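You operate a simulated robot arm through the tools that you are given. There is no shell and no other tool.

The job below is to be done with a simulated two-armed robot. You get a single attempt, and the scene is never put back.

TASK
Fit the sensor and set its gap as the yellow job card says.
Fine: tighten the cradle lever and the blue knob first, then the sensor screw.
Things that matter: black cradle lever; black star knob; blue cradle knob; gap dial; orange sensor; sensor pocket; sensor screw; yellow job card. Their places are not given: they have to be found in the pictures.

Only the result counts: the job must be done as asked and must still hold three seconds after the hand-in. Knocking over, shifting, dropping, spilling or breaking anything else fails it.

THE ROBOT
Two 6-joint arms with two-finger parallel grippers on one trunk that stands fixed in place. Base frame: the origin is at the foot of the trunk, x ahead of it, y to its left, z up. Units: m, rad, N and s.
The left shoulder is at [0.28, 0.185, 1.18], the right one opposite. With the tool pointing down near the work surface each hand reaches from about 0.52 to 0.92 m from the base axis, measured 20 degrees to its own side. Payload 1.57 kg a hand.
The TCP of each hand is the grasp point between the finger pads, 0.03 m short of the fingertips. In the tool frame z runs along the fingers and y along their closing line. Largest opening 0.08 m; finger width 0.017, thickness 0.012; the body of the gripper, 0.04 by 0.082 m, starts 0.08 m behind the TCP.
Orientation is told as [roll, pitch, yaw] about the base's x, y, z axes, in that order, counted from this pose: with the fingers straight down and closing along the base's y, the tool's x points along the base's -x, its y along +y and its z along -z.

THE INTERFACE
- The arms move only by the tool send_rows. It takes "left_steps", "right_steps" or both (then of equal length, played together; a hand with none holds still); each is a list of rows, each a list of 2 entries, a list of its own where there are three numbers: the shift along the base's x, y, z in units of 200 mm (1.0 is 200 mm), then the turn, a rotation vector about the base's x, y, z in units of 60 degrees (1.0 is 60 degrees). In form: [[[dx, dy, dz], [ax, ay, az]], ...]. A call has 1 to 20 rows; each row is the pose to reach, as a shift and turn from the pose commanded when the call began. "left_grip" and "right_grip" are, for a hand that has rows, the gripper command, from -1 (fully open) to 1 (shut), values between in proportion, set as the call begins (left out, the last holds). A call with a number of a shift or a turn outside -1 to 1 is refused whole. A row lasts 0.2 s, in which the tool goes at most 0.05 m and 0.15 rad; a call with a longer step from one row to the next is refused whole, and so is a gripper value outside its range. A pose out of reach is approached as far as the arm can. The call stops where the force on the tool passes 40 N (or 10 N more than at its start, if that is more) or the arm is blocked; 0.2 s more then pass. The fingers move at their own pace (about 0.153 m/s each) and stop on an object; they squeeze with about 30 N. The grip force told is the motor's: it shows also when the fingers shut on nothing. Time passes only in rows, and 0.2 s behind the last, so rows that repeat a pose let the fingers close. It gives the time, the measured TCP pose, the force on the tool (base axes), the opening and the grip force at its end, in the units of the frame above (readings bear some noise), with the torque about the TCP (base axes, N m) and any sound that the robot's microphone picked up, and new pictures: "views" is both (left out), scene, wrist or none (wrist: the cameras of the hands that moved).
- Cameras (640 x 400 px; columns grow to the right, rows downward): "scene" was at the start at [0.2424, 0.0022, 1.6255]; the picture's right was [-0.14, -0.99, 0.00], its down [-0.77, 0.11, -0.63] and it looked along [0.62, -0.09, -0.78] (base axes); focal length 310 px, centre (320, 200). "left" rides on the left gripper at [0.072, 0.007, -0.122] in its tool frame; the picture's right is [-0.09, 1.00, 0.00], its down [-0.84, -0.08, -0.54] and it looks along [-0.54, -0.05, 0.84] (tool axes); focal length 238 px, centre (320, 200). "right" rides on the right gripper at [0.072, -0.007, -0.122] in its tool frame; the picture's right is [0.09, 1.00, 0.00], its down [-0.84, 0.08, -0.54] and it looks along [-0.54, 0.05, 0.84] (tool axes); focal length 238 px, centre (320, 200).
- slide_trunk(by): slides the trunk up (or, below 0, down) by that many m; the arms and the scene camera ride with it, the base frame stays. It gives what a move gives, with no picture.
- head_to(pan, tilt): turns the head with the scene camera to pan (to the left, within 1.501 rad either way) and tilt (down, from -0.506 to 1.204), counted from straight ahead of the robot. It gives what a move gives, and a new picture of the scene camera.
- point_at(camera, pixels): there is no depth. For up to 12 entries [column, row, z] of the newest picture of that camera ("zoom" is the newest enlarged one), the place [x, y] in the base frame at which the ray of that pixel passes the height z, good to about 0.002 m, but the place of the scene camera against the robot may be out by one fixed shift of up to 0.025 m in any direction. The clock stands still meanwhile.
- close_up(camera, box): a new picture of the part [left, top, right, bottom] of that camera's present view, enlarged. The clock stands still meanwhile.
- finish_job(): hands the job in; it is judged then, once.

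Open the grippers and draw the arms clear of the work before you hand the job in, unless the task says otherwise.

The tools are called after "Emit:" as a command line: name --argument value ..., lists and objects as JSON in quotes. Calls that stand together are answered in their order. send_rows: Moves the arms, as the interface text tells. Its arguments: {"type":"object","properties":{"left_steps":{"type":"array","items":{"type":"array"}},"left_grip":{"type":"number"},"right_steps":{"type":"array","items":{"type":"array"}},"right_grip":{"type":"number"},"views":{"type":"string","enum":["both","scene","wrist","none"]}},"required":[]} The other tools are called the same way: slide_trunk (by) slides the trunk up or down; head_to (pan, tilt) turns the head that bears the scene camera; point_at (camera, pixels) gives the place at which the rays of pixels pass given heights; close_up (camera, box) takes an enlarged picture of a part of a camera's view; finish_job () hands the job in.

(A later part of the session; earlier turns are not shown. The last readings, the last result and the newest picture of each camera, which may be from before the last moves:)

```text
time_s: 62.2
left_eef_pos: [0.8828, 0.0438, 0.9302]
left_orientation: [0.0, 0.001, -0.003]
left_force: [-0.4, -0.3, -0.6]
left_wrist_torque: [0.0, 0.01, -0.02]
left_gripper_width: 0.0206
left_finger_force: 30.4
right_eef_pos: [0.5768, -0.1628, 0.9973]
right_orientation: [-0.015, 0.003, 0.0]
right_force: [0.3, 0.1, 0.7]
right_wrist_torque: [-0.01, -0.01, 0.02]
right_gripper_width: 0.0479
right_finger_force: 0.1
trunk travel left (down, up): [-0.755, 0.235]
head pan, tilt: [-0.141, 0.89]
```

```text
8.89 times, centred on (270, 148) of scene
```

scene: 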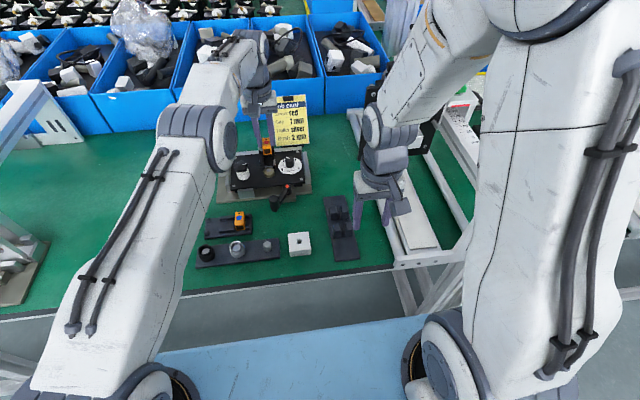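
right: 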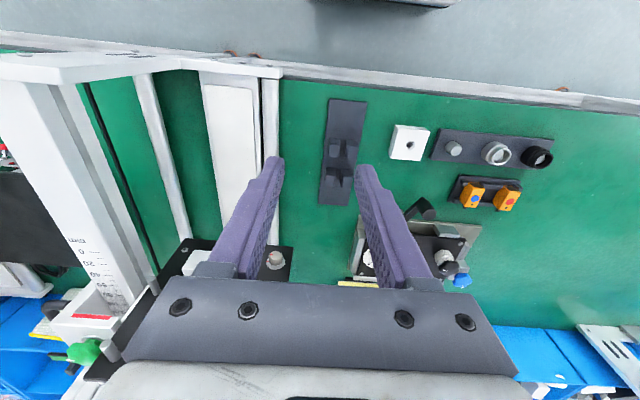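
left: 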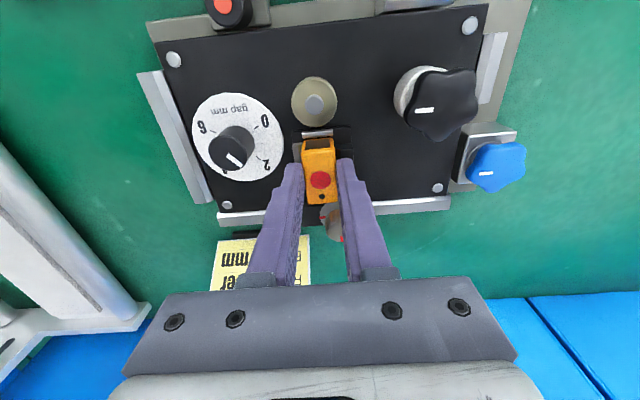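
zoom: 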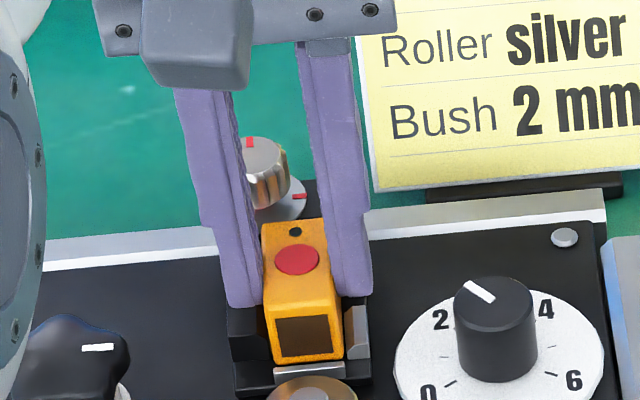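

Almost down: lip inner edge at (265,197), sensor front edge at (270,208). I lower another 4 mm, expecting floor contact.

Emit:
send_rows --left_steps '[[[0.002, 0, -0.007], [0, 0, 0]], [[0.003, 0, -0.014], [0, 0, 0]], [[0.003, 0, -0.02], [0, 0, 0]], [[0.003, 0, -0.02], [0, 0, 0]]]' --views "wrist"

Emit:
close_up --camera "left" --box '[290, 110, 360, 165]'

Emit:
close_up --camera "scene" --box '[250, 125, 290, 170]'

```text
time_s: 63.2
left_eef_pos: [0.8845, 0.0446, 0.9278]
left_orientation: [0.001, -0.001, -0.004]
left_force: [-1.2, 0.0, 8.9]
left_wrist_torque: [-0.01, -0.06, -0.02]
left_gripper_width: 0.0207
left_finger_force: 29.4
right_eef_pos: [0.5764, -0.164, 0.9985]
right_orientation: [-0.015, 0.004, -0.002]
right_force: [0.0, -0.5, 0.2]
right_wrist_torque: [0.01, 0.04, 0.04]
right_gripper_width: 0.048
right_finger_force: 0.1
trunk travel left (down, up): [-0.755, 0.235]
head pan, tilt: [-0.141, 0.89]
```

left: 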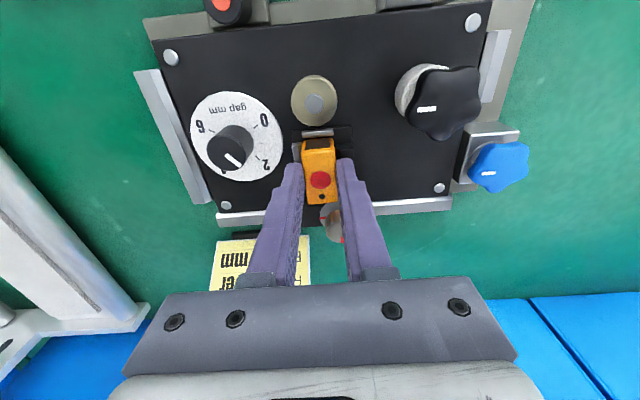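

```text
7.27 times, centred on (325, 138) of left
```

zoom: 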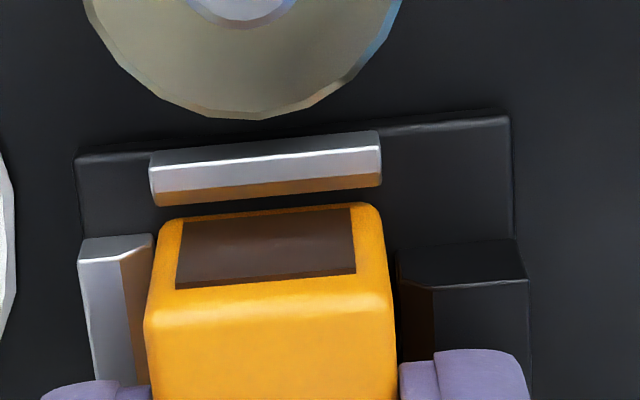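

```text
8.89 times, centred on (270, 148) of scene
```

zoom: 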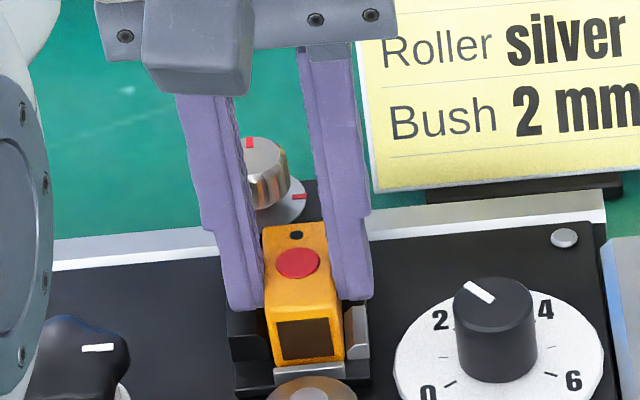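

Contact of 9 N with almost no torque at the expected floor height. I raise 1 mm and open the fingers a little (to 0.036 m) to release the sensor.

Emit:
send_rows --left_steps '[[[0, 0, 0.006], [0, 0, 0]], [[0, 0, 0.006], [0, 0, 0]]]' --views "none"

Emit:
send_rows --left_steps '[[[0, 0, 0], [0, 0, 0]], [[0, 0, 0], [0, 0, 0]], [[0, 0, 0], [0, 0, 0]]]' --left_grip 0.1 --views "wrist"

Emit:
close_up --camera "left" --box '[280, 110, 370, 210]'

Emit:
close_up --camera "scene" --box '[250, 125, 290, 170]'

```text
time_s: 63.8
left_eef_pos: [0.8843, 0.0442, 0.9274]
left_orientation: [0.0, 0.0, -0.005]
left_force: [-1.6, -2.0, 5.0]
left_wrist_torque: [-0.07, -0.08, -0.04]
left_gripper_width: 0.0211
left_finger_force: 29.8
right_eef_pos: [0.5758, -0.1625, 0.9977]
right_orientation: [-0.016, 0.005, 0.0]
right_force: [0.0, -0.8, 0.3]
right_wrist_torque: [0.0, 0.0, -0.01]
right_gripper_width: 0.0479
right_finger_force: 0.0
trunk travel left (down, up): [-0.755, 0.235]
head pan, tilt: [-0.141, 0.89]
```

```text
time_s: 64.6
left_eef_pos: [0.8849, 0.0433, 0.9268]
left_orientation: [0.0, -0.001, -0.005]
left_force: [0.0, 0.4, -0.8]
left_wrist_torque: [0.0, -0.01, -0.02]
left_gripper_width: 0.0361
left_finger_force: 0.1
right_eef_pos: [0.5765, -0.1625, 0.9982]
right_orientation: [-0.017, 0.004, 0.0]
right_force: [0.8, -0.3, 0.2]
right_wrist_torque: [0.01, 0.01, -0.02]
right_gripper_width: 0.0482
right_finger_force: 0.0
trunk travel left (down, up): [-0.755, 0.235]
head pan, tilt: [-0.141, 0.89]
```

left: 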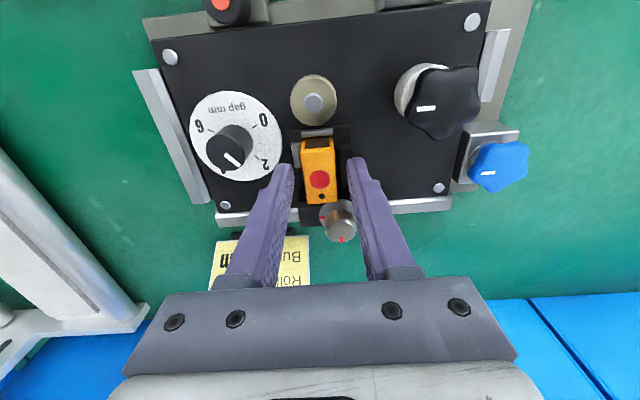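

```text
4.00 times, centred on (325, 160) of left
```

zoom: 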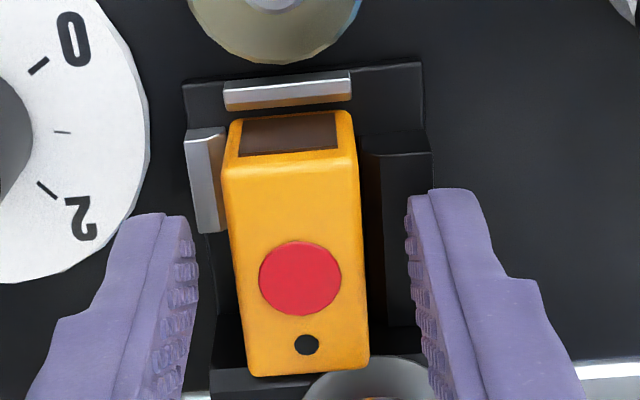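

```text
8.89 times, centred on (270, 148) of scene
```

zoom: 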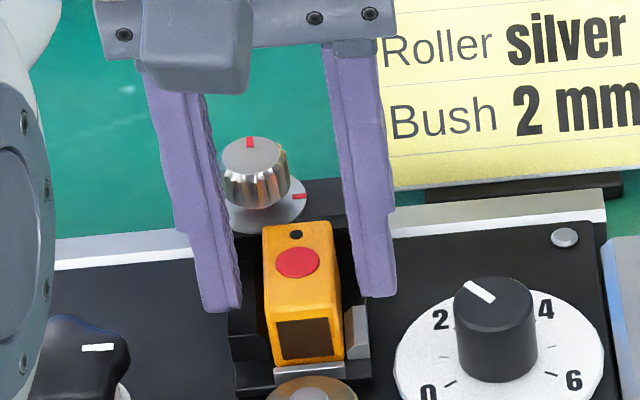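

The sensor sits flat in the pocket between lip, tab, wall and back block. I raise the left hand straight up and away.

Emit:
send_rows --left_steps '[[[0, 0, 0.1], [0, 0, 0]], [[0, 0, 0.25], [0, 0, 0]], [[0, 0, 0.45], [0, 0, 0]], [[-0.15, 0.15, 0.5], [0, 0, 0]], [[-0.3, 0.3, 0.5], [0, 0, 0]], [[-0.45, 0.45, 0.5], [0, 0, 0]], [[-0.6, 0.6, 0.5], [0, 0, 0]], [[-0.75, 0.75, 0.5], [0, 0, 0]]]' --left_grip 0.1 --views "both"

Emit:
close_up --camera "scene" --box '[250, 130, 310, 180]'

Emit:
close_up --camera "scene" --box '[205, 120, 325, 210]'

```text
time_s: 66.4
left_eef_pos: [0.8845, 0.0952, 1.0461]
left_orientation: [-0.001, 0.001, -0.004]
left_force: [-0.2, -0.3, 0.0]
left_wrist_torque: [0.02, -0.01, -0.03]
left_gripper_width: 0.0361
left_finger_force: 0.1
left hand out of reach, approached as far as the arm can: row 4, 5, 6, 7, 8
right_eef_pos: [0.5762, -0.1631, 0.9985]
right_orientation: [-0.018, 0.004, 0.001]
right_force: [0.2, 0.1, -0.2]
right_wrist_torque: [0.02, 0.0, -0.02]
right_gripper_width: 0.0483
right_finger_force: 0.1
trunk travel left (down, up): [-0.755, 0.235]
head pan, tilt: [-0.141, 0.89]
```

scene: 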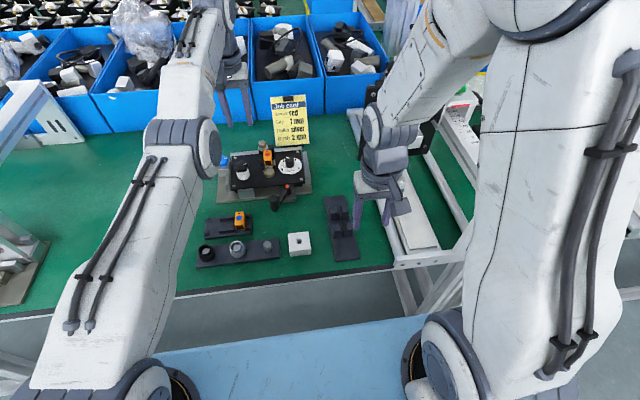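
left: 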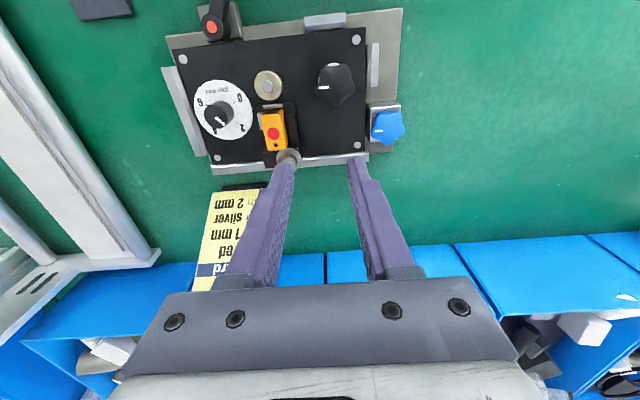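

```text
8.00 times, centred on (280, 155) of scene
```

zoom: 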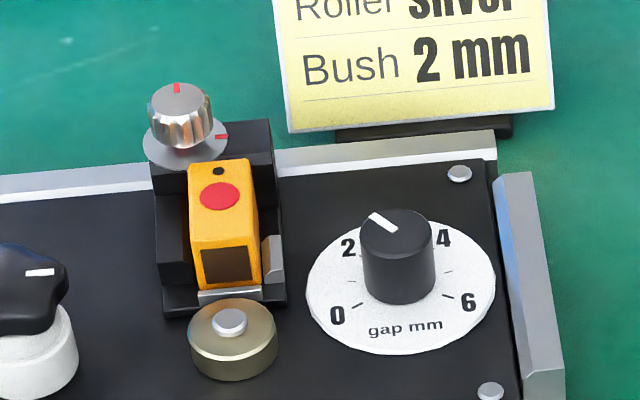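

```text
4.44 times, centred on (265, 165) of scene
```

zoom: 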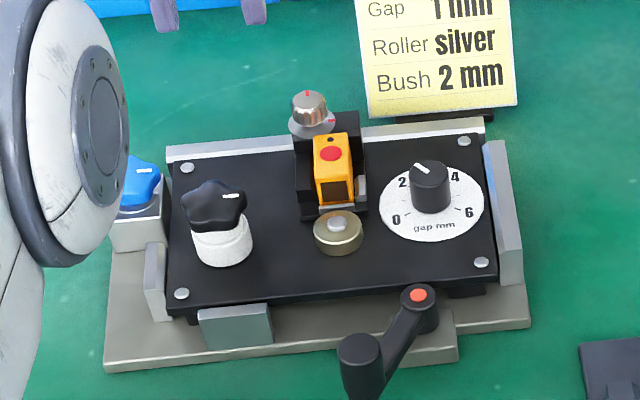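

The sensor is well seated. The left hand reported out of reach and stopped at (0.8845,0.095,1.046); I try a small lower move back toward the tray side.

Emit:
send_rows --left_steps '[[[-0.1, 0.1, -0.1], [0, 0, 0]], [[-0.25, 0.25, -0.2], [0, 0, 0]], [[-0.4, 0.4, -0.2], [0, 0, 0]]]' --left_grip 0.1 --views "none"

```text
time_s: 67.2
left_eef_pos: [0.8889, 0.1244, 1.0353]
left_orientation: [-0.001, 0.001, -0.004]
left_force: [-0.9, 0.0, 0.0]
left_wrist_torque: [0.0, 0.0, 0.0]
left_gripper_width: 0.0359
left_finger_force: 0.2
left hand out of reach, approached as far as the arm can: row 1, 2, 3
right_eef_pos: [0.5771, -0.163, 0.9969]
right_orientation: [-0.017, 0.005, 0.001]
right_force: [0.3, 1.3, -1.0]
right_wrist_torque: [-0.01, 0.03, 0.01]
right_gripper_width: 0.0481
right_finger_force: 0.1
trunk travel left (down, up): [-0.755, 0.235]
head pan, tilt: [-0.141, 0.89]
```

The arm is stretched straight (reach limit) and got stuck there. I pull it directly back toward the shoulder and slightly down.

Emit:
send_rows --left_steps '[[[-0.1, 0, -0.1], [0, 0, 0]], [[-0.25, 0, -0.2], [0, 0, 0]], [[-0.45, 0, -0.2], [0, 0, 0]], [[-0.6, 0, -0.2], [0, 0, 0]]]' --left_grip 0.1 --views "both"

```text
time_s: 68.2
left_eef_pos: [0.8919, 0.1214, 1.0186]
left_orientation: [-0.001, 0.0, -0.004]
left_force: [-0.2, 0.3, -0.6]
left_wrist_torque: [-0.01, 0.0, 0.0]
left_gripper_width: 0.0357
left_finger_force: 0.1
left hand out of reach, approached as far as the arm can: row 1, 2, 3, 4
right_eef_pos: [0.5772, -0.1624, 0.9984]
right_orientation: [-0.016, 0.003, -0.001]
right_force: [0.7, 0.9, 0.3]
right_wrist_torque: [0.03, 0.0, -0.02]
right_gripper_width: 0.0478
right_finger_force: 0.1
trunk travel left (down, up): [-0.755, 0.235]
head pan, tilt: [-0.141, 0.89]
```

scene: 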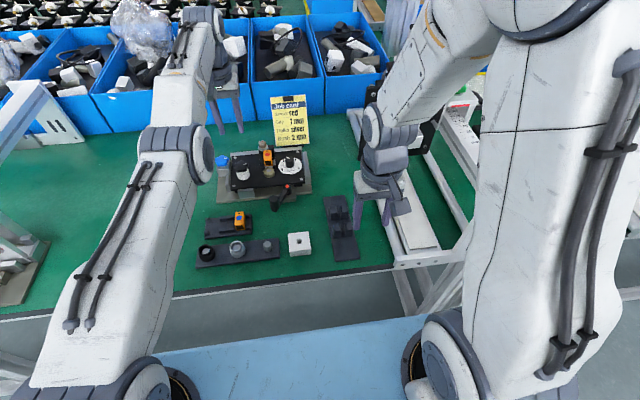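
left: 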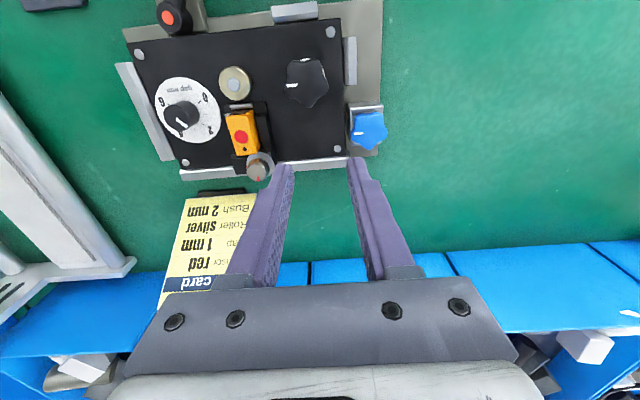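

The elbow is locked straight. A purely downward move should bend it the right way; there is room here (tips stay above 0.93), so I lower 5 cm.

Emit:
send_rows --left_steps '[[[0, 0, -0.1], [0, 0, 0]], [[0, 0, -0.2], [0, 0, 0]], [[0, 0, -0.28], [0, 0, 0]]]' --left_grip 0.1 --views "none"

```text
time_s: 69.0
left_eef_pos: [0.8962, 0.119, 0.9655]
left_orientation: [0.001, 0.001, -0.005]
left_force: [0.5, -0.5, -0.7]
left_wrist_torque: [0.0, 0.02, -0.04]
left_gripper_width: 0.0362
left_finger_force: 0.1
left hand out of reach, approached as far as the arm can: row 1, 2, 3
right_eef_pos: [0.5757, -0.1625, 0.9976]
right_orientation: [-0.015, 0.003, 0.001]
right_force: [-0.2, -0.3, 0.3]
right_wrist_torque: [-0.01, -0.02, 0.02]
right_gripper_width: 0.0481
right_finger_force: 0.1
trunk travel left (down, up): [-0.755, 0.235]
head pan, tilt: [-0.141, 0.89]
```

The distance from the shoulder (0.620) is slightly under the full reach: the elbow seems bent slightly the wrong way. I stretch fully outward first, then move down and inward so it bends properly.

Emit:
send_rows --left_steps '[[[0.15, 0, 0], [0, 0, 0]], [[0.25, 0, 0], [0, 0, 0]], [[0.25, 0, -0.08], [0, 0, 0]], [[0.15, 0, -0.12], [0, 0, 0]], [[0.0, 0, -0.12], [0, 0, 0]], [[-0.2, 0, -0.1], [0, 0, 0]]]' --left_grip 0.1 --views "none"

```text
time_s: 70.4
left_eef_pos: [0.8982, 0.1196, 0.9392]
left_orientation: [0.0, 0.0, -0.004]
left_force: [-1.1, 0.9, -0.2]
left_wrist_torque: [0.02, 0.0, 0.02]
left_gripper_width: 0.036
left_finger_force: 0.0
left hand out of reach, approached as far as the arm can: row 1, 2, 3, 4, 6
right_eef_pos: [0.5767, -0.164, 0.9962]
right_orientation: [-0.016, 0.001, -0.001]
right_force: [0.1, 0.0, -0.6]
right_wrist_torque: [0.02, -0.01, -0.05]
right_gripper_width: 0.0482
right_finger_force: 0.1
trunk travel left (down, up): [-0.755, 0.235]
head pan, tilt: [-0.141, 0.89]
```

Row 5 (a small inward step) succeeded while the larger inward step failed, so I back out in many small inward steps.

Emit:
send_rows --left_steps '[[[-0.01, 0, 0], [0, 0, 0]], [[-0.02, 0, 0], [0, 0, 0]], [[-0.03, 0, 0], [0, 0, 0]], [[-0.04, 0, 0], [0, 0, 0]], [[-0.055, 0, 0], [0, 0, 0]], [[-0.07, 0, 0], [0, 0, 0]], [[-0.09, 0, 0], [0, 0, 0]], [[-0.11, 0, 0], [0, 0, 0]], [[-0.14, 0, 0], [0, 0, 0]], [[-0.17, 0, 0], [0, 0, 0]], [[-0.2, 0, 0], [0, 0, 0]]]' --left_grip 0.1 --views "none"

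```text
time_s: 72.8
left_eef_pos: [0.897, 0.1174, 0.94]
left_orientation: [0.001, 0.004, -0.005]
left_force: [0.5, 0.3, 0.0]
left_wrist_torque: [0.01, -0.03, 0.03]
left_gripper_width: 0.0359
left_finger_force: 0.1
left hand out of reach, approached as far as the arm can: row 3, 4, 5, 6, 7, 8, 9, 10, 11
right_eef_pos: [0.5768, -0.1628, 0.9967]
right_orientation: [-0.018, 0.004, 0.0]
right_force: [-0.4, -0.3, -0.5]
right_wrist_torque: [0.01, 0.06, 0.05]
right_gripper_width: 0.048
right_finger_force: 0.0
trunk travel left (down, up): [-0.755, 0.235]
head pan, tilt: [-0.141, 0.89]
```

The limit after ~4 mm inward shows the elbow is on its hyper-extended side. I raise, stretch fully, then come down along the reach sphere (which should flip the elbow), then try a small inward move.

Emit:
send_rows --left_steps '[[[0, 0, 0.1], [0, 0, 0]], [[0, 0, 0.2], [0, 0, 0]], [[0.1, 0, 0.2], [0, 0, 0]], [[0.1, 0, 0.2], [0, 0, 0]], [[0.01, 0, 0.125], [0, 0, 0]], [[0.01, 0, 0.05], [0, 0, 0]], [[0.01, 0, -0.025], [0, 0, 0]], [[-0.015, 0, -0.04], [0, 0, 0]], [[-0.04, 0, -0.04], [0, 0, 0]], [[-0.06, 0, -0.04], [0, 0, 0]]]' --left_grip 0.1 --views "none"

```text
time_s: 75.0
left_eef_pos: [0.8972, 0.1134, 0.9291]
left_orientation: [-0.001, 0.002, -0.003]
left_force: [-0.5, -0.3, -0.1]
left_wrist_torque: [-0.01, -0.01, 0.01]
left_gripper_width: 0.0361
left_finger_force: 0.0
left hand out of reach, approached as far as the arm can: row 3, 4, 8, 9, 10
right_eef_pos: [0.5774, -0.1635, 0.9972]
right_orientation: [-0.018, 0.004, 0.0]
right_force: [0.3, 0.5, 0.4]
right_wrist_torque: [-0.05, -0.01, -0.01]
right_gripper_width: 0.0481
right_finger_force: 0.0
trunk travel left (down, up): [-0.755, 0.235]
head pan, tilt: [-0.141, 0.89]
```

Moving down along the sphere did not free the elbow; the kinematics suggest an upward move with the target slightly inside the sphere will. I go up while easing inward.

Emit:
send_rows --left_steps '[[[-0.006, 0, 0.1], [0, 0, 0]], [[-0.012, 0, 0.2], [0, 0, 0]], [[-0.026, 0, 0.3], [0, 0, 0]], [[-0.045, 0, 0.4], [0, 0, 0]], [[-0.08, 0, 0.5], [0, 0, 0]], [[-0.14, 0, 0.55], [0, 0, 0]], [[-0.22, 0, 0.55], [0, 0, 0]]]' --left_grip 0.1 --views "none"

```text
time_s: 76.6
left_eef_pos: [0.8878, 0.1139, 1.0392]
left_orientation: [-0.001, 0.002, -0.003]
left_force: [-0.5, -0.4, -0.8]
left_wrist_torque: [0.01, 0.0, -0.01]
left_gripper_width: 0.0361
left_finger_force: 0.0
left hand out of reach, approached as far as the arm can: row 3, 4, 5, 6, 7
right_eef_pos: [0.5772, -0.1629, 0.9972]
right_orientation: [-0.019, 0.003, 0.0]
right_force: [-1.0, 1.3, -0.5]
right_wrist_torque: [-0.02, 0.02, 0.0]
right_gripper_width: 0.048
right_finger_force: 0.1
trunk travel left (down, up): [-0.755, 0.235]
head pan, tilt: [-0.141, 0.89]
```

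Still locked. A pitch of the tool about its wrist (fingers swinging toward the robot) should drive the elbow joint directly, so after a full stretch I pitch +0.42 rad about y and then pull inward, all in free space at z≈1.04.

Emit:
send_rows --left_steps '[[[0.05, 0, 0], [0, 0, 0]], [[0.12, 0, 0], [0, 0, 0]], [[0.12, 0, 0], [0, 0, 0]], [[-0.0775, 0, 0.006], [0, 0.1337, 0]], [[-0.1635, 0, 0.0245], [0, 0.2674, 0]], [[-0.2465, 0, 0.055], [0, 0.4011, 0]], [[-0.2715, 0, 0.055], [0, 0.4011, 0]], [[-0.2965, 0, 0.055], [0, 0.4011, 0]], [[-0.3465, 0, 0.055], [0, 0.4011, 0]], [[-0.4465, 0, 0.055], [0, 0.4011, 0]], [[-0.5965, 0, 0.055], [0, 0.4011, 0]]]' --left_grip 0.1 --views "both"

```text
time_s: 79.0
left_eef_pos: [0.7665, 0.1148, 1.0477]
left_orientation: [-0.003, 0.419, -0.002]
left_force: [-0.1, 0.2, -0.5]
left_wrist_torque: [-0.05, 0.05, 0.01]
left_gripper_width: 0.0363
left_finger_force: 0.1
left hand out of reach, approached as far as the arm can: row 1, 2, 3, 4, 5, 6, 7, 8, 9
right_eef_pos: [0.5777, -0.1623, 0.9977]
right_orientation: [-0.016, 0.003, 0.0]
right_force: [0.1, -0.6, 0.2]
right_wrist_torque: [-0.02, 0.06, 0.01]
right_gripper_width: 0.0482
right_finger_force: 0.0
trunk travel left (down, up): [-0.755, 0.235]
head pan, tilt: [-0.141, 0.89]
```

scene: 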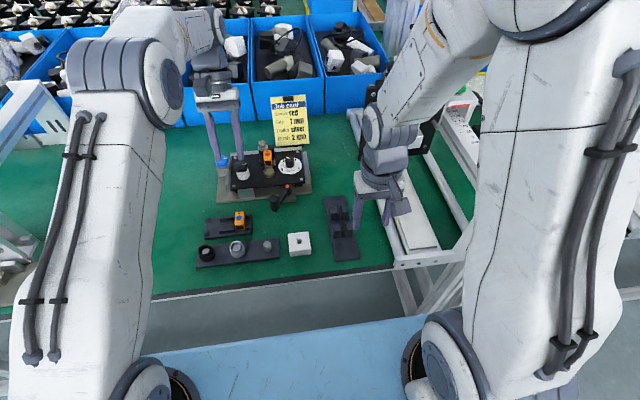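
left: 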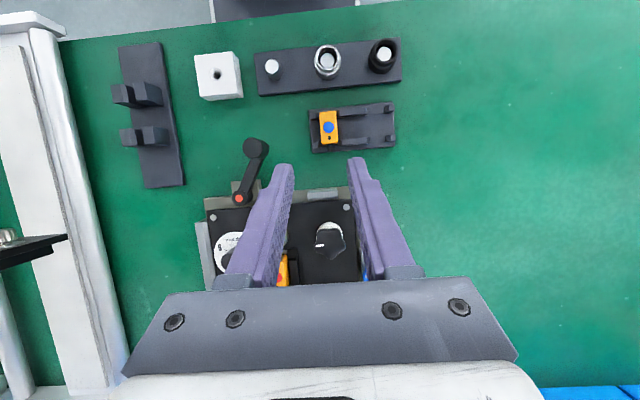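

The elbow is freed; the left hand is at (0.7665,0.115,1.048). I straighten the tool and park the left hand to the side.

Emit:
send_rows --left_steps '[[[-0.12, 0.1, 0], [0, -0.1, 0]], [[-0.24, 0.25, 0], [0, -0.2, 0]], [[-0.36, 0.4, 0], [0, -0.3, 0]], [[-0.48, 0.55, 0], [0, -0.4, 0]], [[-0.55, 0.7, 0], [0, -0.4, 0]]]' --left_grip 0.1 --views "both"

Emit:
close_up --camera "scene" --box '[205, 120, 325, 210]'

```text
time_s: 80.2
left_eef_pos: [0.6569, 0.2563, 1.0492]
left_orientation: [-0.001, -0.003, -0.004]
left_force: [0.4, 0.4, -0.4]
left_wrist_torque: [-0.02, -0.03, -0.01]
left_gripper_width: 0.036
left_finger_force: 0.0
right_eef_pos: [0.5775, -0.1624, 0.997]
right_orientation: [-0.016, 0.003, 0.001]
right_force: [-0.3, -0.2, -0.1]
right_wrist_torque: [0.0, 0.03, 0.01]
right_gripper_width: 0.0477
right_finger_force: 0.0
trunk travel left (down, up): [-0.755, 0.235]
head pan, tilt: [-0.141, 0.89]
```

scene: 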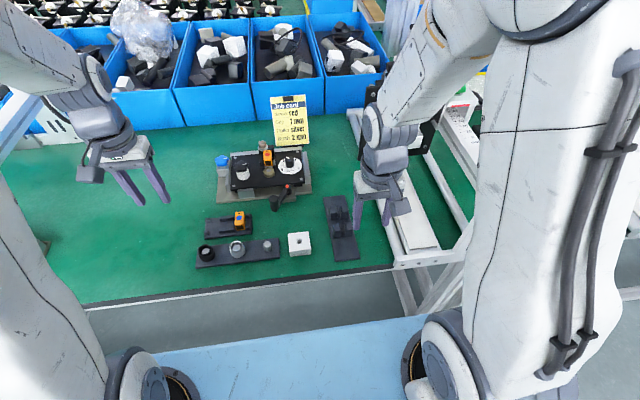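
left: 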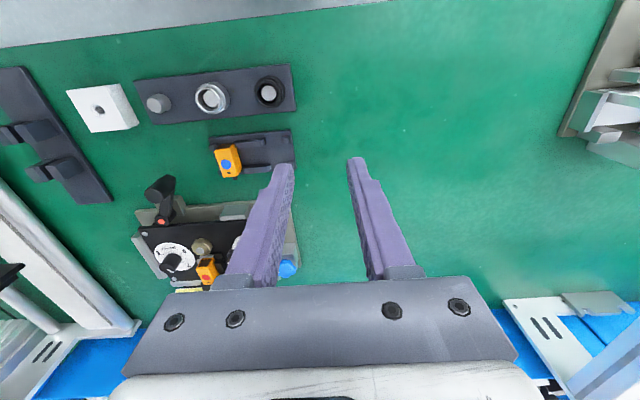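

```text
4.44 times, centred on (265, 165) of scene
```

zoom: 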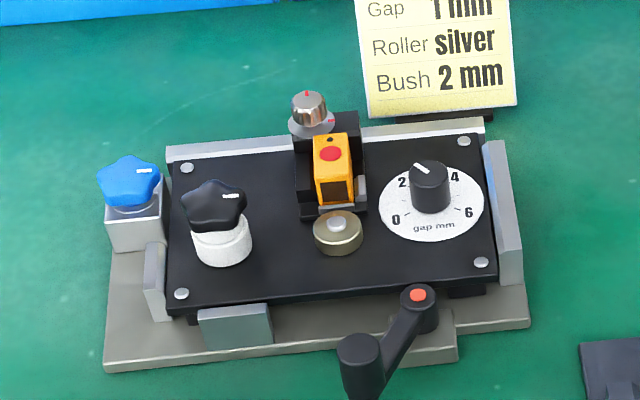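

All parts look right. Next the dial: I bring the right hand toward it with -20° yaw, opening 0.05 m.

Emit:
send_rows --right_steps '[[[0.19, 0.1, 0.05], [0, 0, -0.0667]], [[0.38, 0.2, 0.1], [0, 0, -0.1333]], [[0.57, 0.3, 0.1], [0, 0, -0.2]], [[0.76, 0.4, 0.1], [0, 0, -0.2667]], [[0.95, 0.5, 0.1], [0, 0, -0.3333]], [[0.95, 0.5, 0.1], [0, 0, -0.3333]]]' --right_grip -0.25 --views "both"

Emit:
close_up --camera "right" --box '[270, 100, 400, 220]'

```text
time_s: 81.6
left_eef_pos: [0.6564, 0.2555, 1.0496]
left_orientation: [0.0, 0.001, -0.003]
left_force: [-0.2, 0.6, 0.2]
left_wrist_torque: [-0.01, 0.0, 0.02]
left_gripper_width: 0.0361
left_finger_force: 0.1
right_eef_pos: [0.7721, -0.0616, 1.0185]
right_orientation: [-0.017, 0.004, -0.35]
right_force: [0.6, -0.8, -0.3]
right_wrist_torque: [0.0, 0.03, -0.04]
right_gripper_width: 0.0501
right_finger_force: 0.0
trunk travel left (down, up): [-0.755, 0.235]
head pan, tilt: [-0.141, 0.89]
```

scene: 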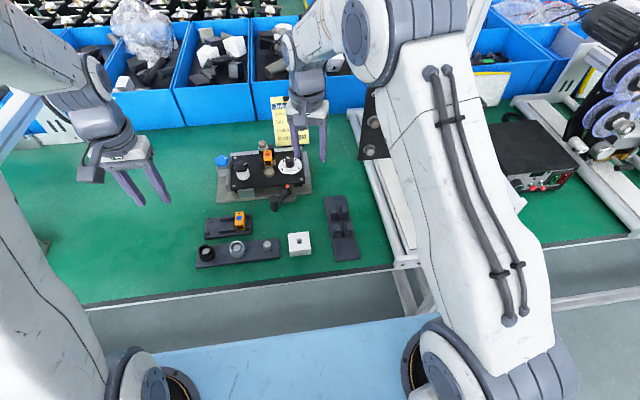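
right: 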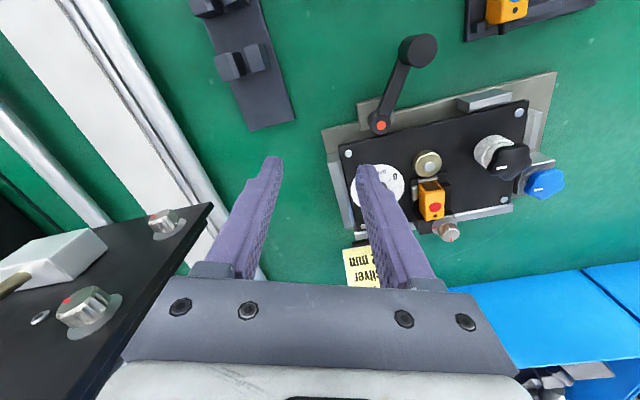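

```text
3.33 times, centred on (335, 160) of right
```

zoom: 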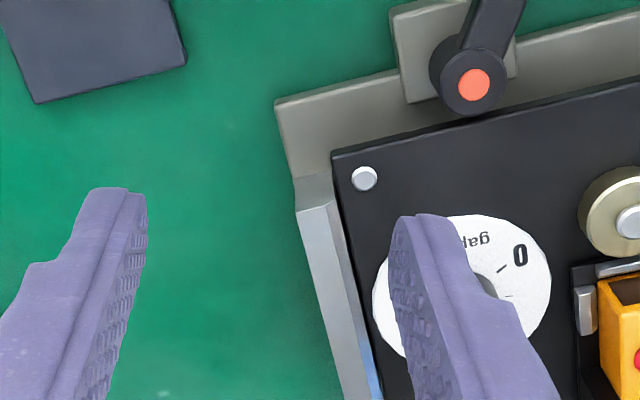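

I continue to above the dial at (0.861,-0.0145), z≈0.985.

Emit:
send_rows --right_steps '[[[0.15, 0.08, 0], [0, 0, 0]], [[0.3, 0.16, -0.05], [0, 0, 0]], [[0.445, 0.235, -0.165], [0, 0, 0]], [[0.445, 0.235, -0.165], [0, 0, 0]]]' --views "both"

Emit:
close_up --camera "right" --box '[260, 80, 380, 180]'

Emit:
close_up --camera "left" --box '[120, 160, 300, 300]'

```text
time_s: 82.6
left_eef_pos: [0.6568, 0.256, 1.0482]
left_orientation: [0.0, 0.001, -0.004]
left_force: [0.1, -0.4, -0.1]
left_wrist_torque: [-0.01, -0.01, 0.0]
left_gripper_width: 0.036
left_finger_force: 0.0
right_eef_pos: [0.8568, -0.0133, 0.9852]
right_orientation: [-0.018, 0.007, -0.349]
right_force: [0.5, 0.0, -0.4]
right_wrist_torque: [0.02, -0.01, 0.02]
right_gripper_width: 0.0501
right_finger_force: 0.1
trunk travel left (down, up): [-0.755, 0.235]
head pan, tilt: [-0.141, 0.89]
```

scene: 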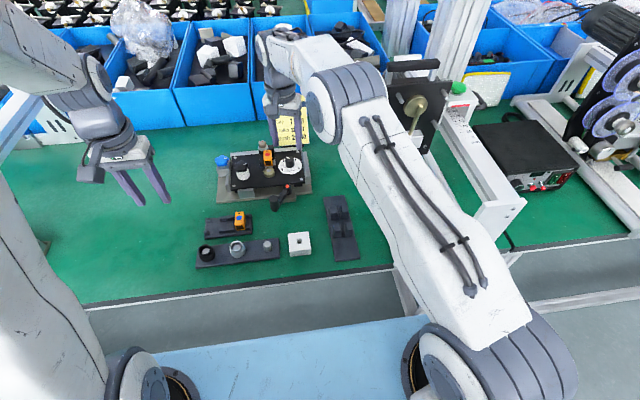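
right: 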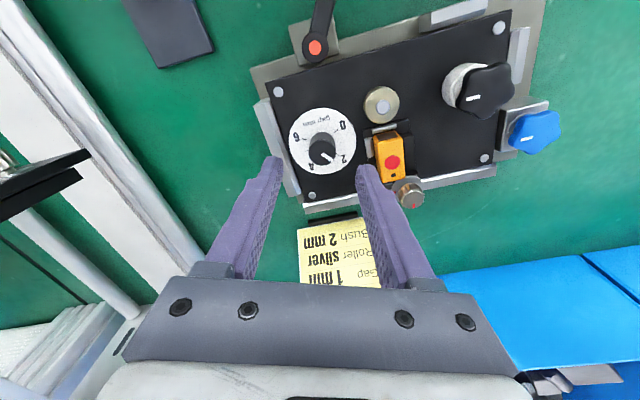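

```text
4.00 times, centred on (320, 130) of right
```

zoom: 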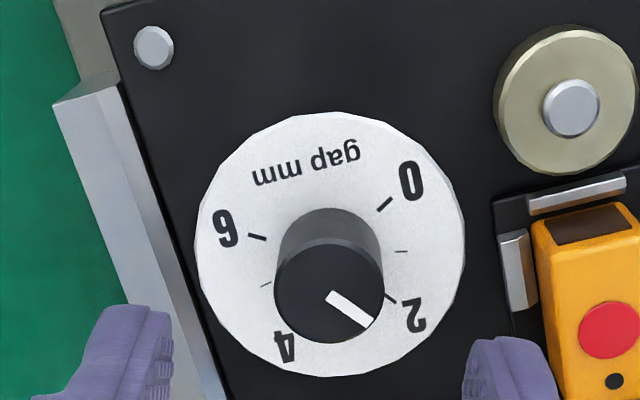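

```text
2.86 times, centred on (210, 230) of left
```

zoom: 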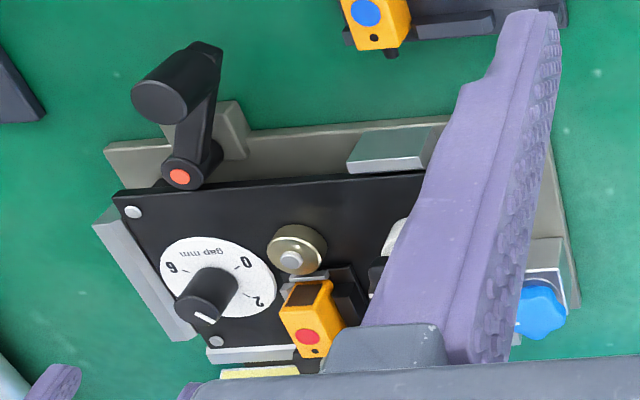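

I retake the right close-up and measure the dial: top centre (330,292), mark tip (372,323), ticks 0 (385,204), 1 (401,251), 2 (390,299), 6 (257,237).

Emit:
close_up --camera "right" --box '[260, 80, 380, 180]'

Emit:
point_at --camera "zoom" --pixels '[[330, 292, 0.911], [330, 292, 0.911], [330, 292, 0.911], [372, 323, 0.911], [372, 323, 0.911], [372, 323, 0.911], [330, 246, 0.883], [330, 246, 0.883], [385, 204, 0.883], [401, 251, 0.883], [390, 299, 0.883], [257, 237, 0.883]]'

Emit:
point_at --camera "zoom" --pixels '[[330, 292, 0.911], [330, 292, 0.911], [372, 323, 0.911], [372, 323, 0.911], [330, 246, 0.883], [385, 204, 0.883], [385, 204, 0.883], [401, 251, 0.883], [401, 251, 0.883], [390, 299, 0.883], [390, 299, 0.883], [257, 237, 0.883]]'

```text
4.00 times, centred on (320, 130) of right
```

zoom: 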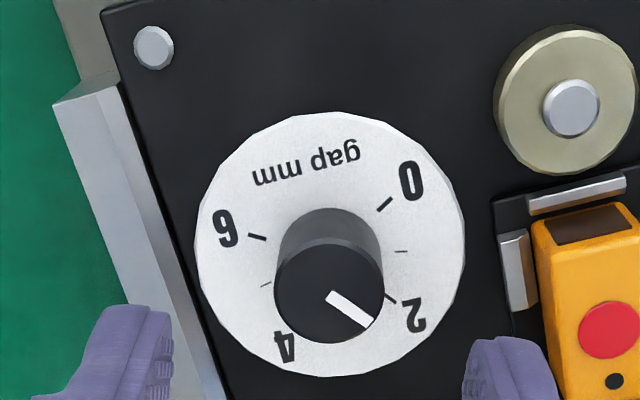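

```text
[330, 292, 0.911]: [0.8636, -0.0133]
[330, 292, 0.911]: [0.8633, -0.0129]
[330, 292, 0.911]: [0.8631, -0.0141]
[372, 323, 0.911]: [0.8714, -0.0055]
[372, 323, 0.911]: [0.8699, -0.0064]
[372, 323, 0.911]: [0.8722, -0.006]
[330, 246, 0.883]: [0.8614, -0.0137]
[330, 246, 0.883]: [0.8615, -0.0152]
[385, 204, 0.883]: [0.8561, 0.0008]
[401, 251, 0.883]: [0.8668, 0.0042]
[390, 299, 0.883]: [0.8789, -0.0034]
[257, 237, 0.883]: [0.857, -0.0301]
```

```text
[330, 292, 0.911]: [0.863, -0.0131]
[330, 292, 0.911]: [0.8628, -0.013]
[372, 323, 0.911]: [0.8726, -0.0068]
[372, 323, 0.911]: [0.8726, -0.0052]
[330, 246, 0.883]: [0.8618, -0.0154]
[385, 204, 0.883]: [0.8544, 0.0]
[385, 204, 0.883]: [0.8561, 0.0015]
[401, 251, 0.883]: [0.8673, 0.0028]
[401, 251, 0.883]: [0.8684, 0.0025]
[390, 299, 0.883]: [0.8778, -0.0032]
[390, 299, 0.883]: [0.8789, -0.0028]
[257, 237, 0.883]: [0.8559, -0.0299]
```

The ticks fit 0→120°, 1→80°, 2→40° left of +x (40°/mm), and the mark is at ≈41° (2 mm). Dial axis ≈(0.864,-0.014). I move over it with 0.036 m opening (to stay clear of the pocket) and lower to z≈0.945 first.

Emit:
send_rows --right_steps '[[[0.036, -0.003, 0], [0, 0, 0]], [[0.036, -0.003, -0.1], [0, 0, 0]], [[0.036, -0.003, -0.2], [0, 0, 0]], [[0.036, -0.003, -0.2], [0, 0, 0]]]' --right_grip 0.1 --views "wrist"

Emit:
close_up --camera "right" --box '[260, 90, 380, 190]'

```text
time_s: 83.6
left_eef_pos: [0.6571, 0.2565, 1.0507]
left_orientation: [0.0, 0.002, -0.003]
left_force: [0.1, -0.2, 0.1]
left_wrist_torque: [-0.01, -0.03, 0.0]
left_gripper_width: 0.0358
left_finger_force: 0.0
right_eef_pos: [0.8635, -0.0158, 0.945]
right_orientation: [-0.018, 0.002, -0.349]
right_force: [-0.4, 0.2, 0.5]
right_wrist_torque: [0.01, -0.01, 0.0]
right_gripper_width: 0.036
right_finger_force: 0.1
trunk travel left (down, up): [-0.755, 0.235]
head pan, tilt: [-0.141, 0.89]
```

right: 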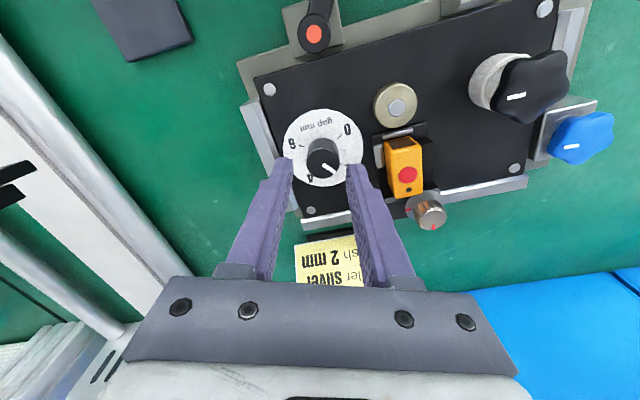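

```text
4.00 times, centred on (320, 140) of right
```

zoom: 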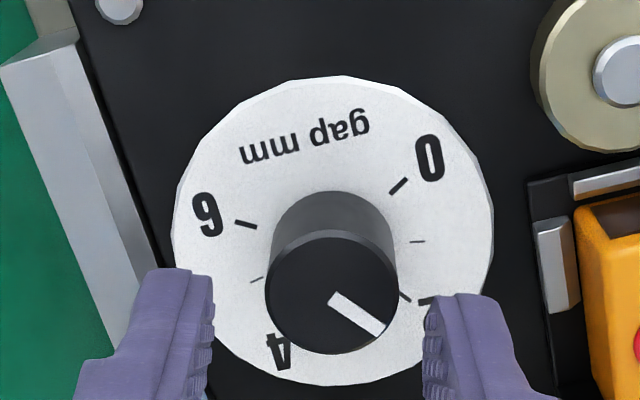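

The knob is slightly off to +y of the finger centre. I triangulate its top with this view (332,292) at two heights.

Emit:
point_at --camera "zoom" --pixels '[[332, 292, 0.911], [332, 292, 0.911], [332, 292, 0.911], [332, 292, 0.911], [332, 292, 0.9], [332, 292, 0.9], [332, 292, 0.9], [332, 292, 0.9], [385, 330, 0.911], [385, 330, 0.911], [418, 241, 0.883], [418, 241, 0.883]]'

```text
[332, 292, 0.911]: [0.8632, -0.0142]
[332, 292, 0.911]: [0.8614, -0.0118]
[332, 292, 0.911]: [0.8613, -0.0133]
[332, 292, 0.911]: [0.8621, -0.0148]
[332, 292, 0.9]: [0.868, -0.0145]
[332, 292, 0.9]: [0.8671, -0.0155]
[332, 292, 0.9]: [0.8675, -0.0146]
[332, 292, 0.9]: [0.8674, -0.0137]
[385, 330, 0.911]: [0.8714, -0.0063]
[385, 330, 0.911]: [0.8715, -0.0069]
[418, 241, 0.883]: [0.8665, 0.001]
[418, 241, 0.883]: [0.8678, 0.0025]
```

The axis works out at ≈(0.8645,-0.014), top ≈0.906. I shift (+1,+2 mm) and lower to z≈0.917.

Emit:
send_rows --right_steps '[[[0.005, 0.01, -0.05], [0, 0, 0]], [[0.005, 0.01, -0.1], [0, 0, 0]], [[0.005, 0.01, -0.135], [0, 0, 0]], [[0.005, 0.01, -0.135], [0, 0, 0]]]' --views "wrist"

Emit:
close_up --camera "right" --box '[260, 110, 380, 210]'

Emit:
close_up --camera "scene" --box '[260, 130, 320, 180]'

```text
time_s: 84.6
left_eef_pos: [0.6566, 0.2555, 1.0479]
left_orientation: [-0.001, 0.002, -0.002]
left_force: [0.1, -0.1, -0.3]
left_wrist_torque: [-0.04, 0.0, 0.01]
left_gripper_width: 0.0361
left_finger_force: 0.0
right_eef_pos: [0.8638, -0.0133, 0.9173]
right_orientation: [-0.017, 0.003, -0.35]
right_force: [-0.3, 0.3, -0.2]
right_wrist_torque: [0.0, -0.01, 0.0]
right_gripper_width: 0.0361
right_finger_force: 0.0
trunk travel left (down, up): [-0.755, 0.235]
head pan, tilt: [-0.141, 0.89]
```

right: 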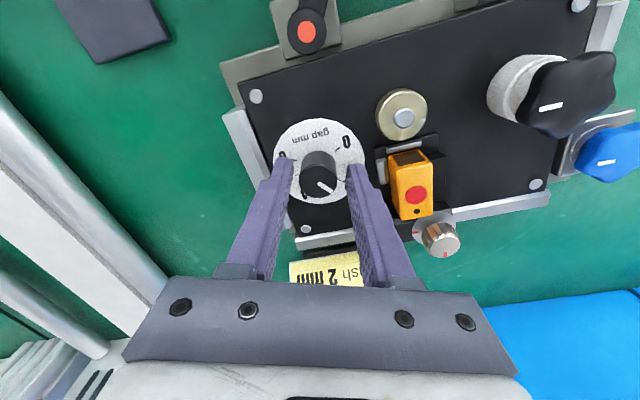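

```text
4.00 times, centred on (320, 160) of right
```

zoom: 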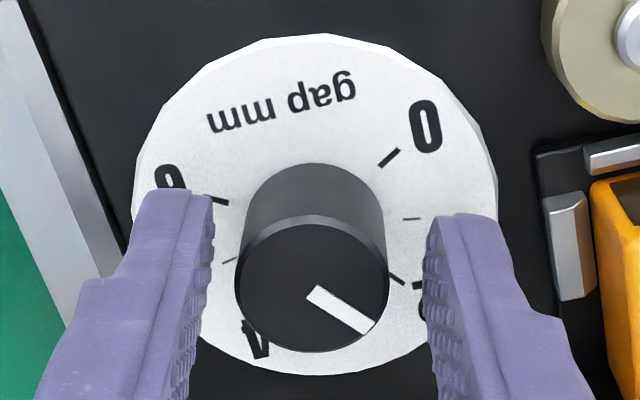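

```text
8.00 times, centred on (290, 155) of scene
```

zoom: 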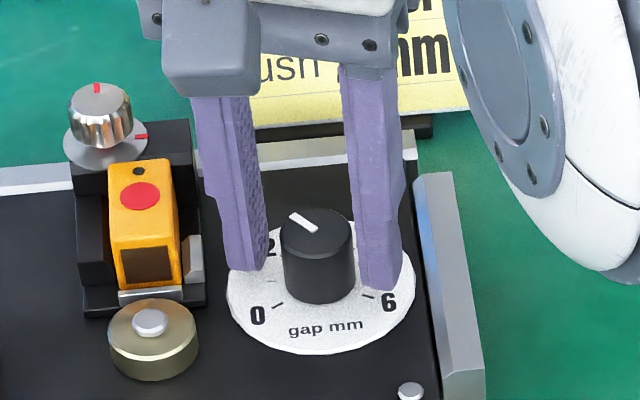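

The knob lies between the fingers, ~1 mm off centre; I correct 1 mm and close the gripper on it.

Emit:
send_rows --right_steps '[[[-0.002, -0.005, 0], [0, 0, 0]], [[-0.002, -0.005, 0], [0, 0, 0]], [[-0.002, -0.005, 0], [0, 0, 0]]]' --right_grip 1 --views "wrist"

Emit:
close_up --camera "right" --box '[260, 110, 380, 210]'

```text
time_s: 85.4
left_eef_pos: [0.6568, 0.2556, 1.0479]
left_orientation: [0.0, 0.001, -0.002]
left_force: [-0.1, 0.2, -0.2]
left_wrist_torque: [0.04, 0.02, 0.01]
left_gripper_width: 0.0362
left_finger_force: 0.1
right_eef_pos: [0.8638, -0.0158, 0.9169]
right_orientation: [-0.016, 0.003, -0.348]
right_force: [1.9, 1.3, 0.0]
right_wrist_torque: [0.54, -0.11, 0.01]
right_gripper_width: 0.0243
right_finger_force: 30.1
trunk travel left (down, up): [-0.755, 0.235]
head pan, tilt: [-0.141, 0.89]
```

right: 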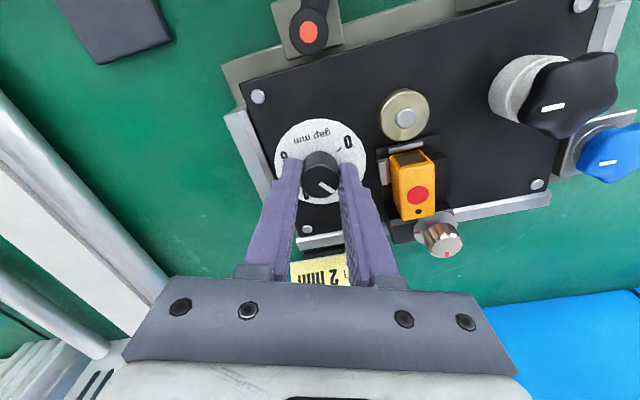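

```text
4.00 times, centred on (320, 160) of right
```

zoom: 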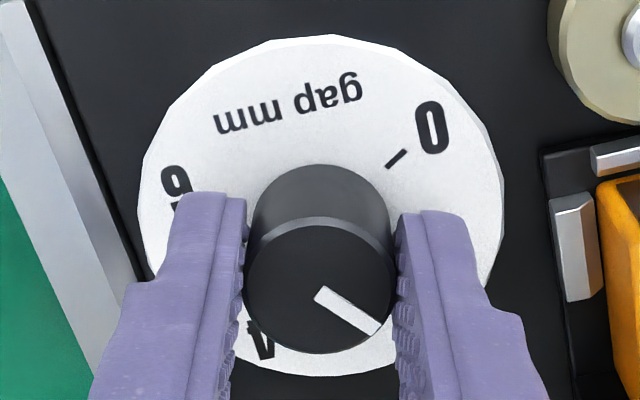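

Gripped (0.0243 m). I turn the dial counter-clockwise 30° first and check.

Emit:
send_rows --right_steps '[[[0, 0, 0], [0, 0, 0.1]], [[0, 0, 0], [0, 0, 0.2]], [[0.001, 0, 0], [0, 0, 0.3]], [[0.002, 0, 0], [0, 0, 0.4]], [[0.002, 0, 0], [0, 0, 0.5]]]' --views "wrist"

Emit:
close_up --camera "right" --box '[260, 110, 380, 210]'

Emit:
close_up --camera "scene" --box '[260, 130, 320, 180]'

```text
time_s: 86.6
left_eef_pos: [0.6565, 0.2548, 1.0488]
left_orientation: [-0.002, 0.002, -0.004]
left_force: [0.2, -0.1, 0.3]
left_wrist_torque: [0.0, -0.02, 0.0]
left_gripper_width: 0.036
left_finger_force: 0.0
right_eef_pos: [0.8643, -0.0149, 0.9165]
right_orientation: [-0.017, 0.004, 0.179]
right_force: [2.7, 2.5, -0.7]
right_wrist_torque: [0.5, 0.35, 0.0]
right_gripper_width: 0.0244
right_finger_force: 29.5
trunk travel left (down, up): [-0.755, 0.235]
head pan, tilt: [-0.141, 0.89]
```

right: 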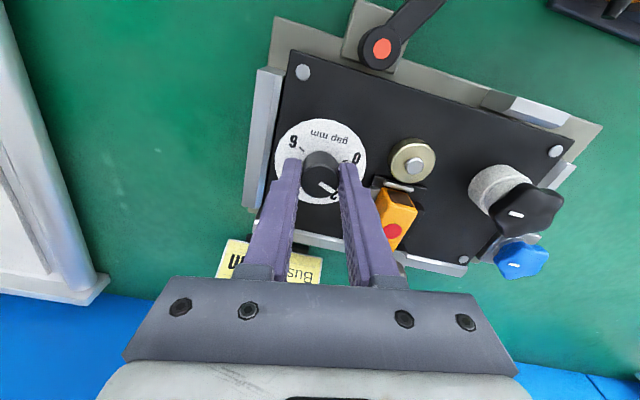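

```text
4.00 times, centred on (320, 160) of right
```

zoom: 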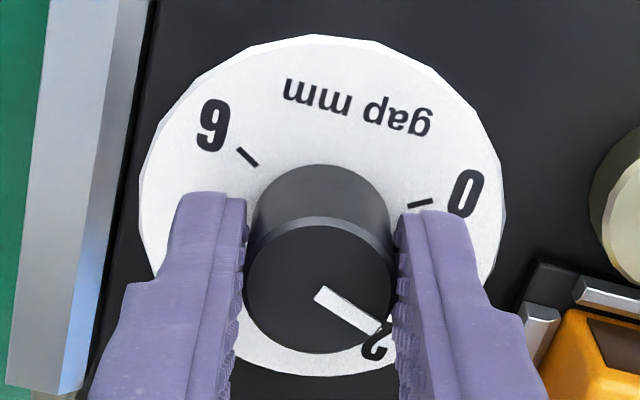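

```text
8.00 times, centred on (290, 155) of scene
```

zoom: 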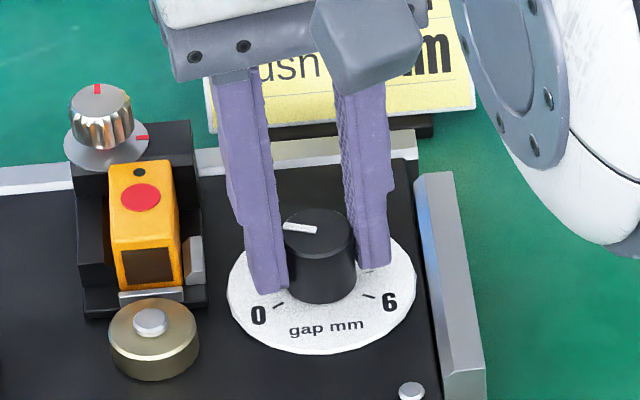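

The dial follows (30.2° turned). I turn another 9.2° to bring the mark to 80° (1 mm).

Emit:
send_rows --right_steps '[[[0, 0, 0], [0, 0, 0.08]], [[0, 0, 0], [0, 0, 0.1533]], [[0, 0, 0], [0, 0, 0.1533]]]' --views "wrist"

Emit:
close_up --camera "right" --box '[260, 110, 380, 210]'

Emit:
close_up --camera "scene" --box '[270, 140, 310, 175]'

```text
time_s: 87.4
left_eef_pos: [0.6568, 0.2564, 1.0484]
left_orientation: [0.002, 0.002, -0.002]
left_force: [-0.2, 0.1, -0.1]
left_wrist_torque: [0.02, -0.01, 0.0]
left_gripper_width: 0.0362
left_finger_force: 0.1
right_eef_pos: [0.8642, -0.0143, 0.9176]
right_orientation: [-0.014, 0.003, 0.337]
right_force: [0.2, 1.9, -0.1]
right_wrist_torque: [0.6, -0.06, 0.01]
right_gripper_width: 0.0246
right_finger_force: 30.6
trunk travel left (down, up): [-0.755, 0.235]
head pan, tilt: [-0.141, 0.89]
```

right: 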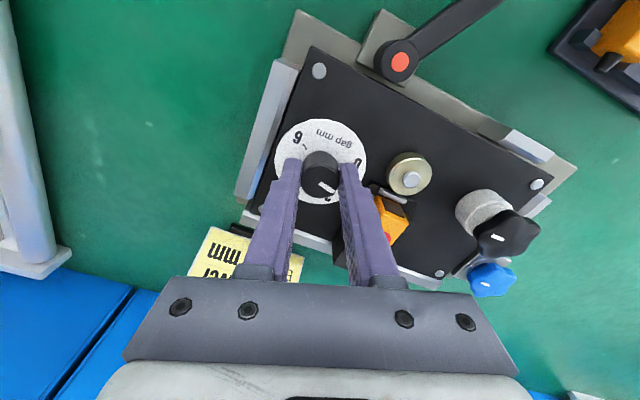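

```text
4.00 times, centred on (320, 160) of right
```

zoom: 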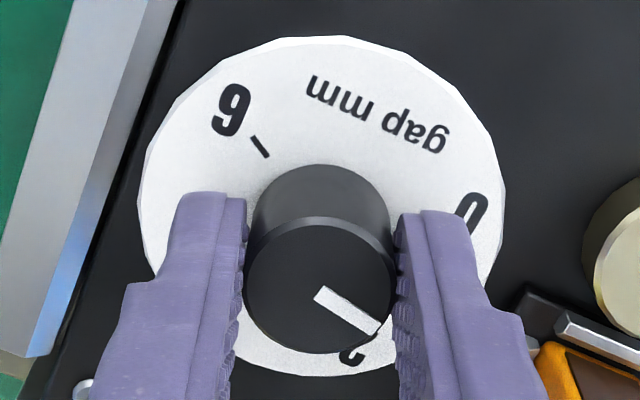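

```text
11.43 times, centred on (290, 158) of scene
```

zoom: 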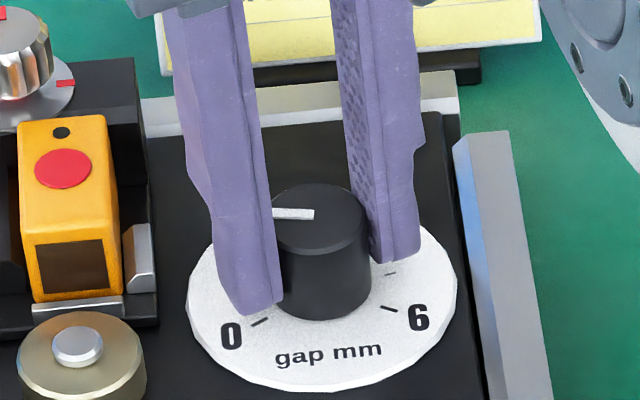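

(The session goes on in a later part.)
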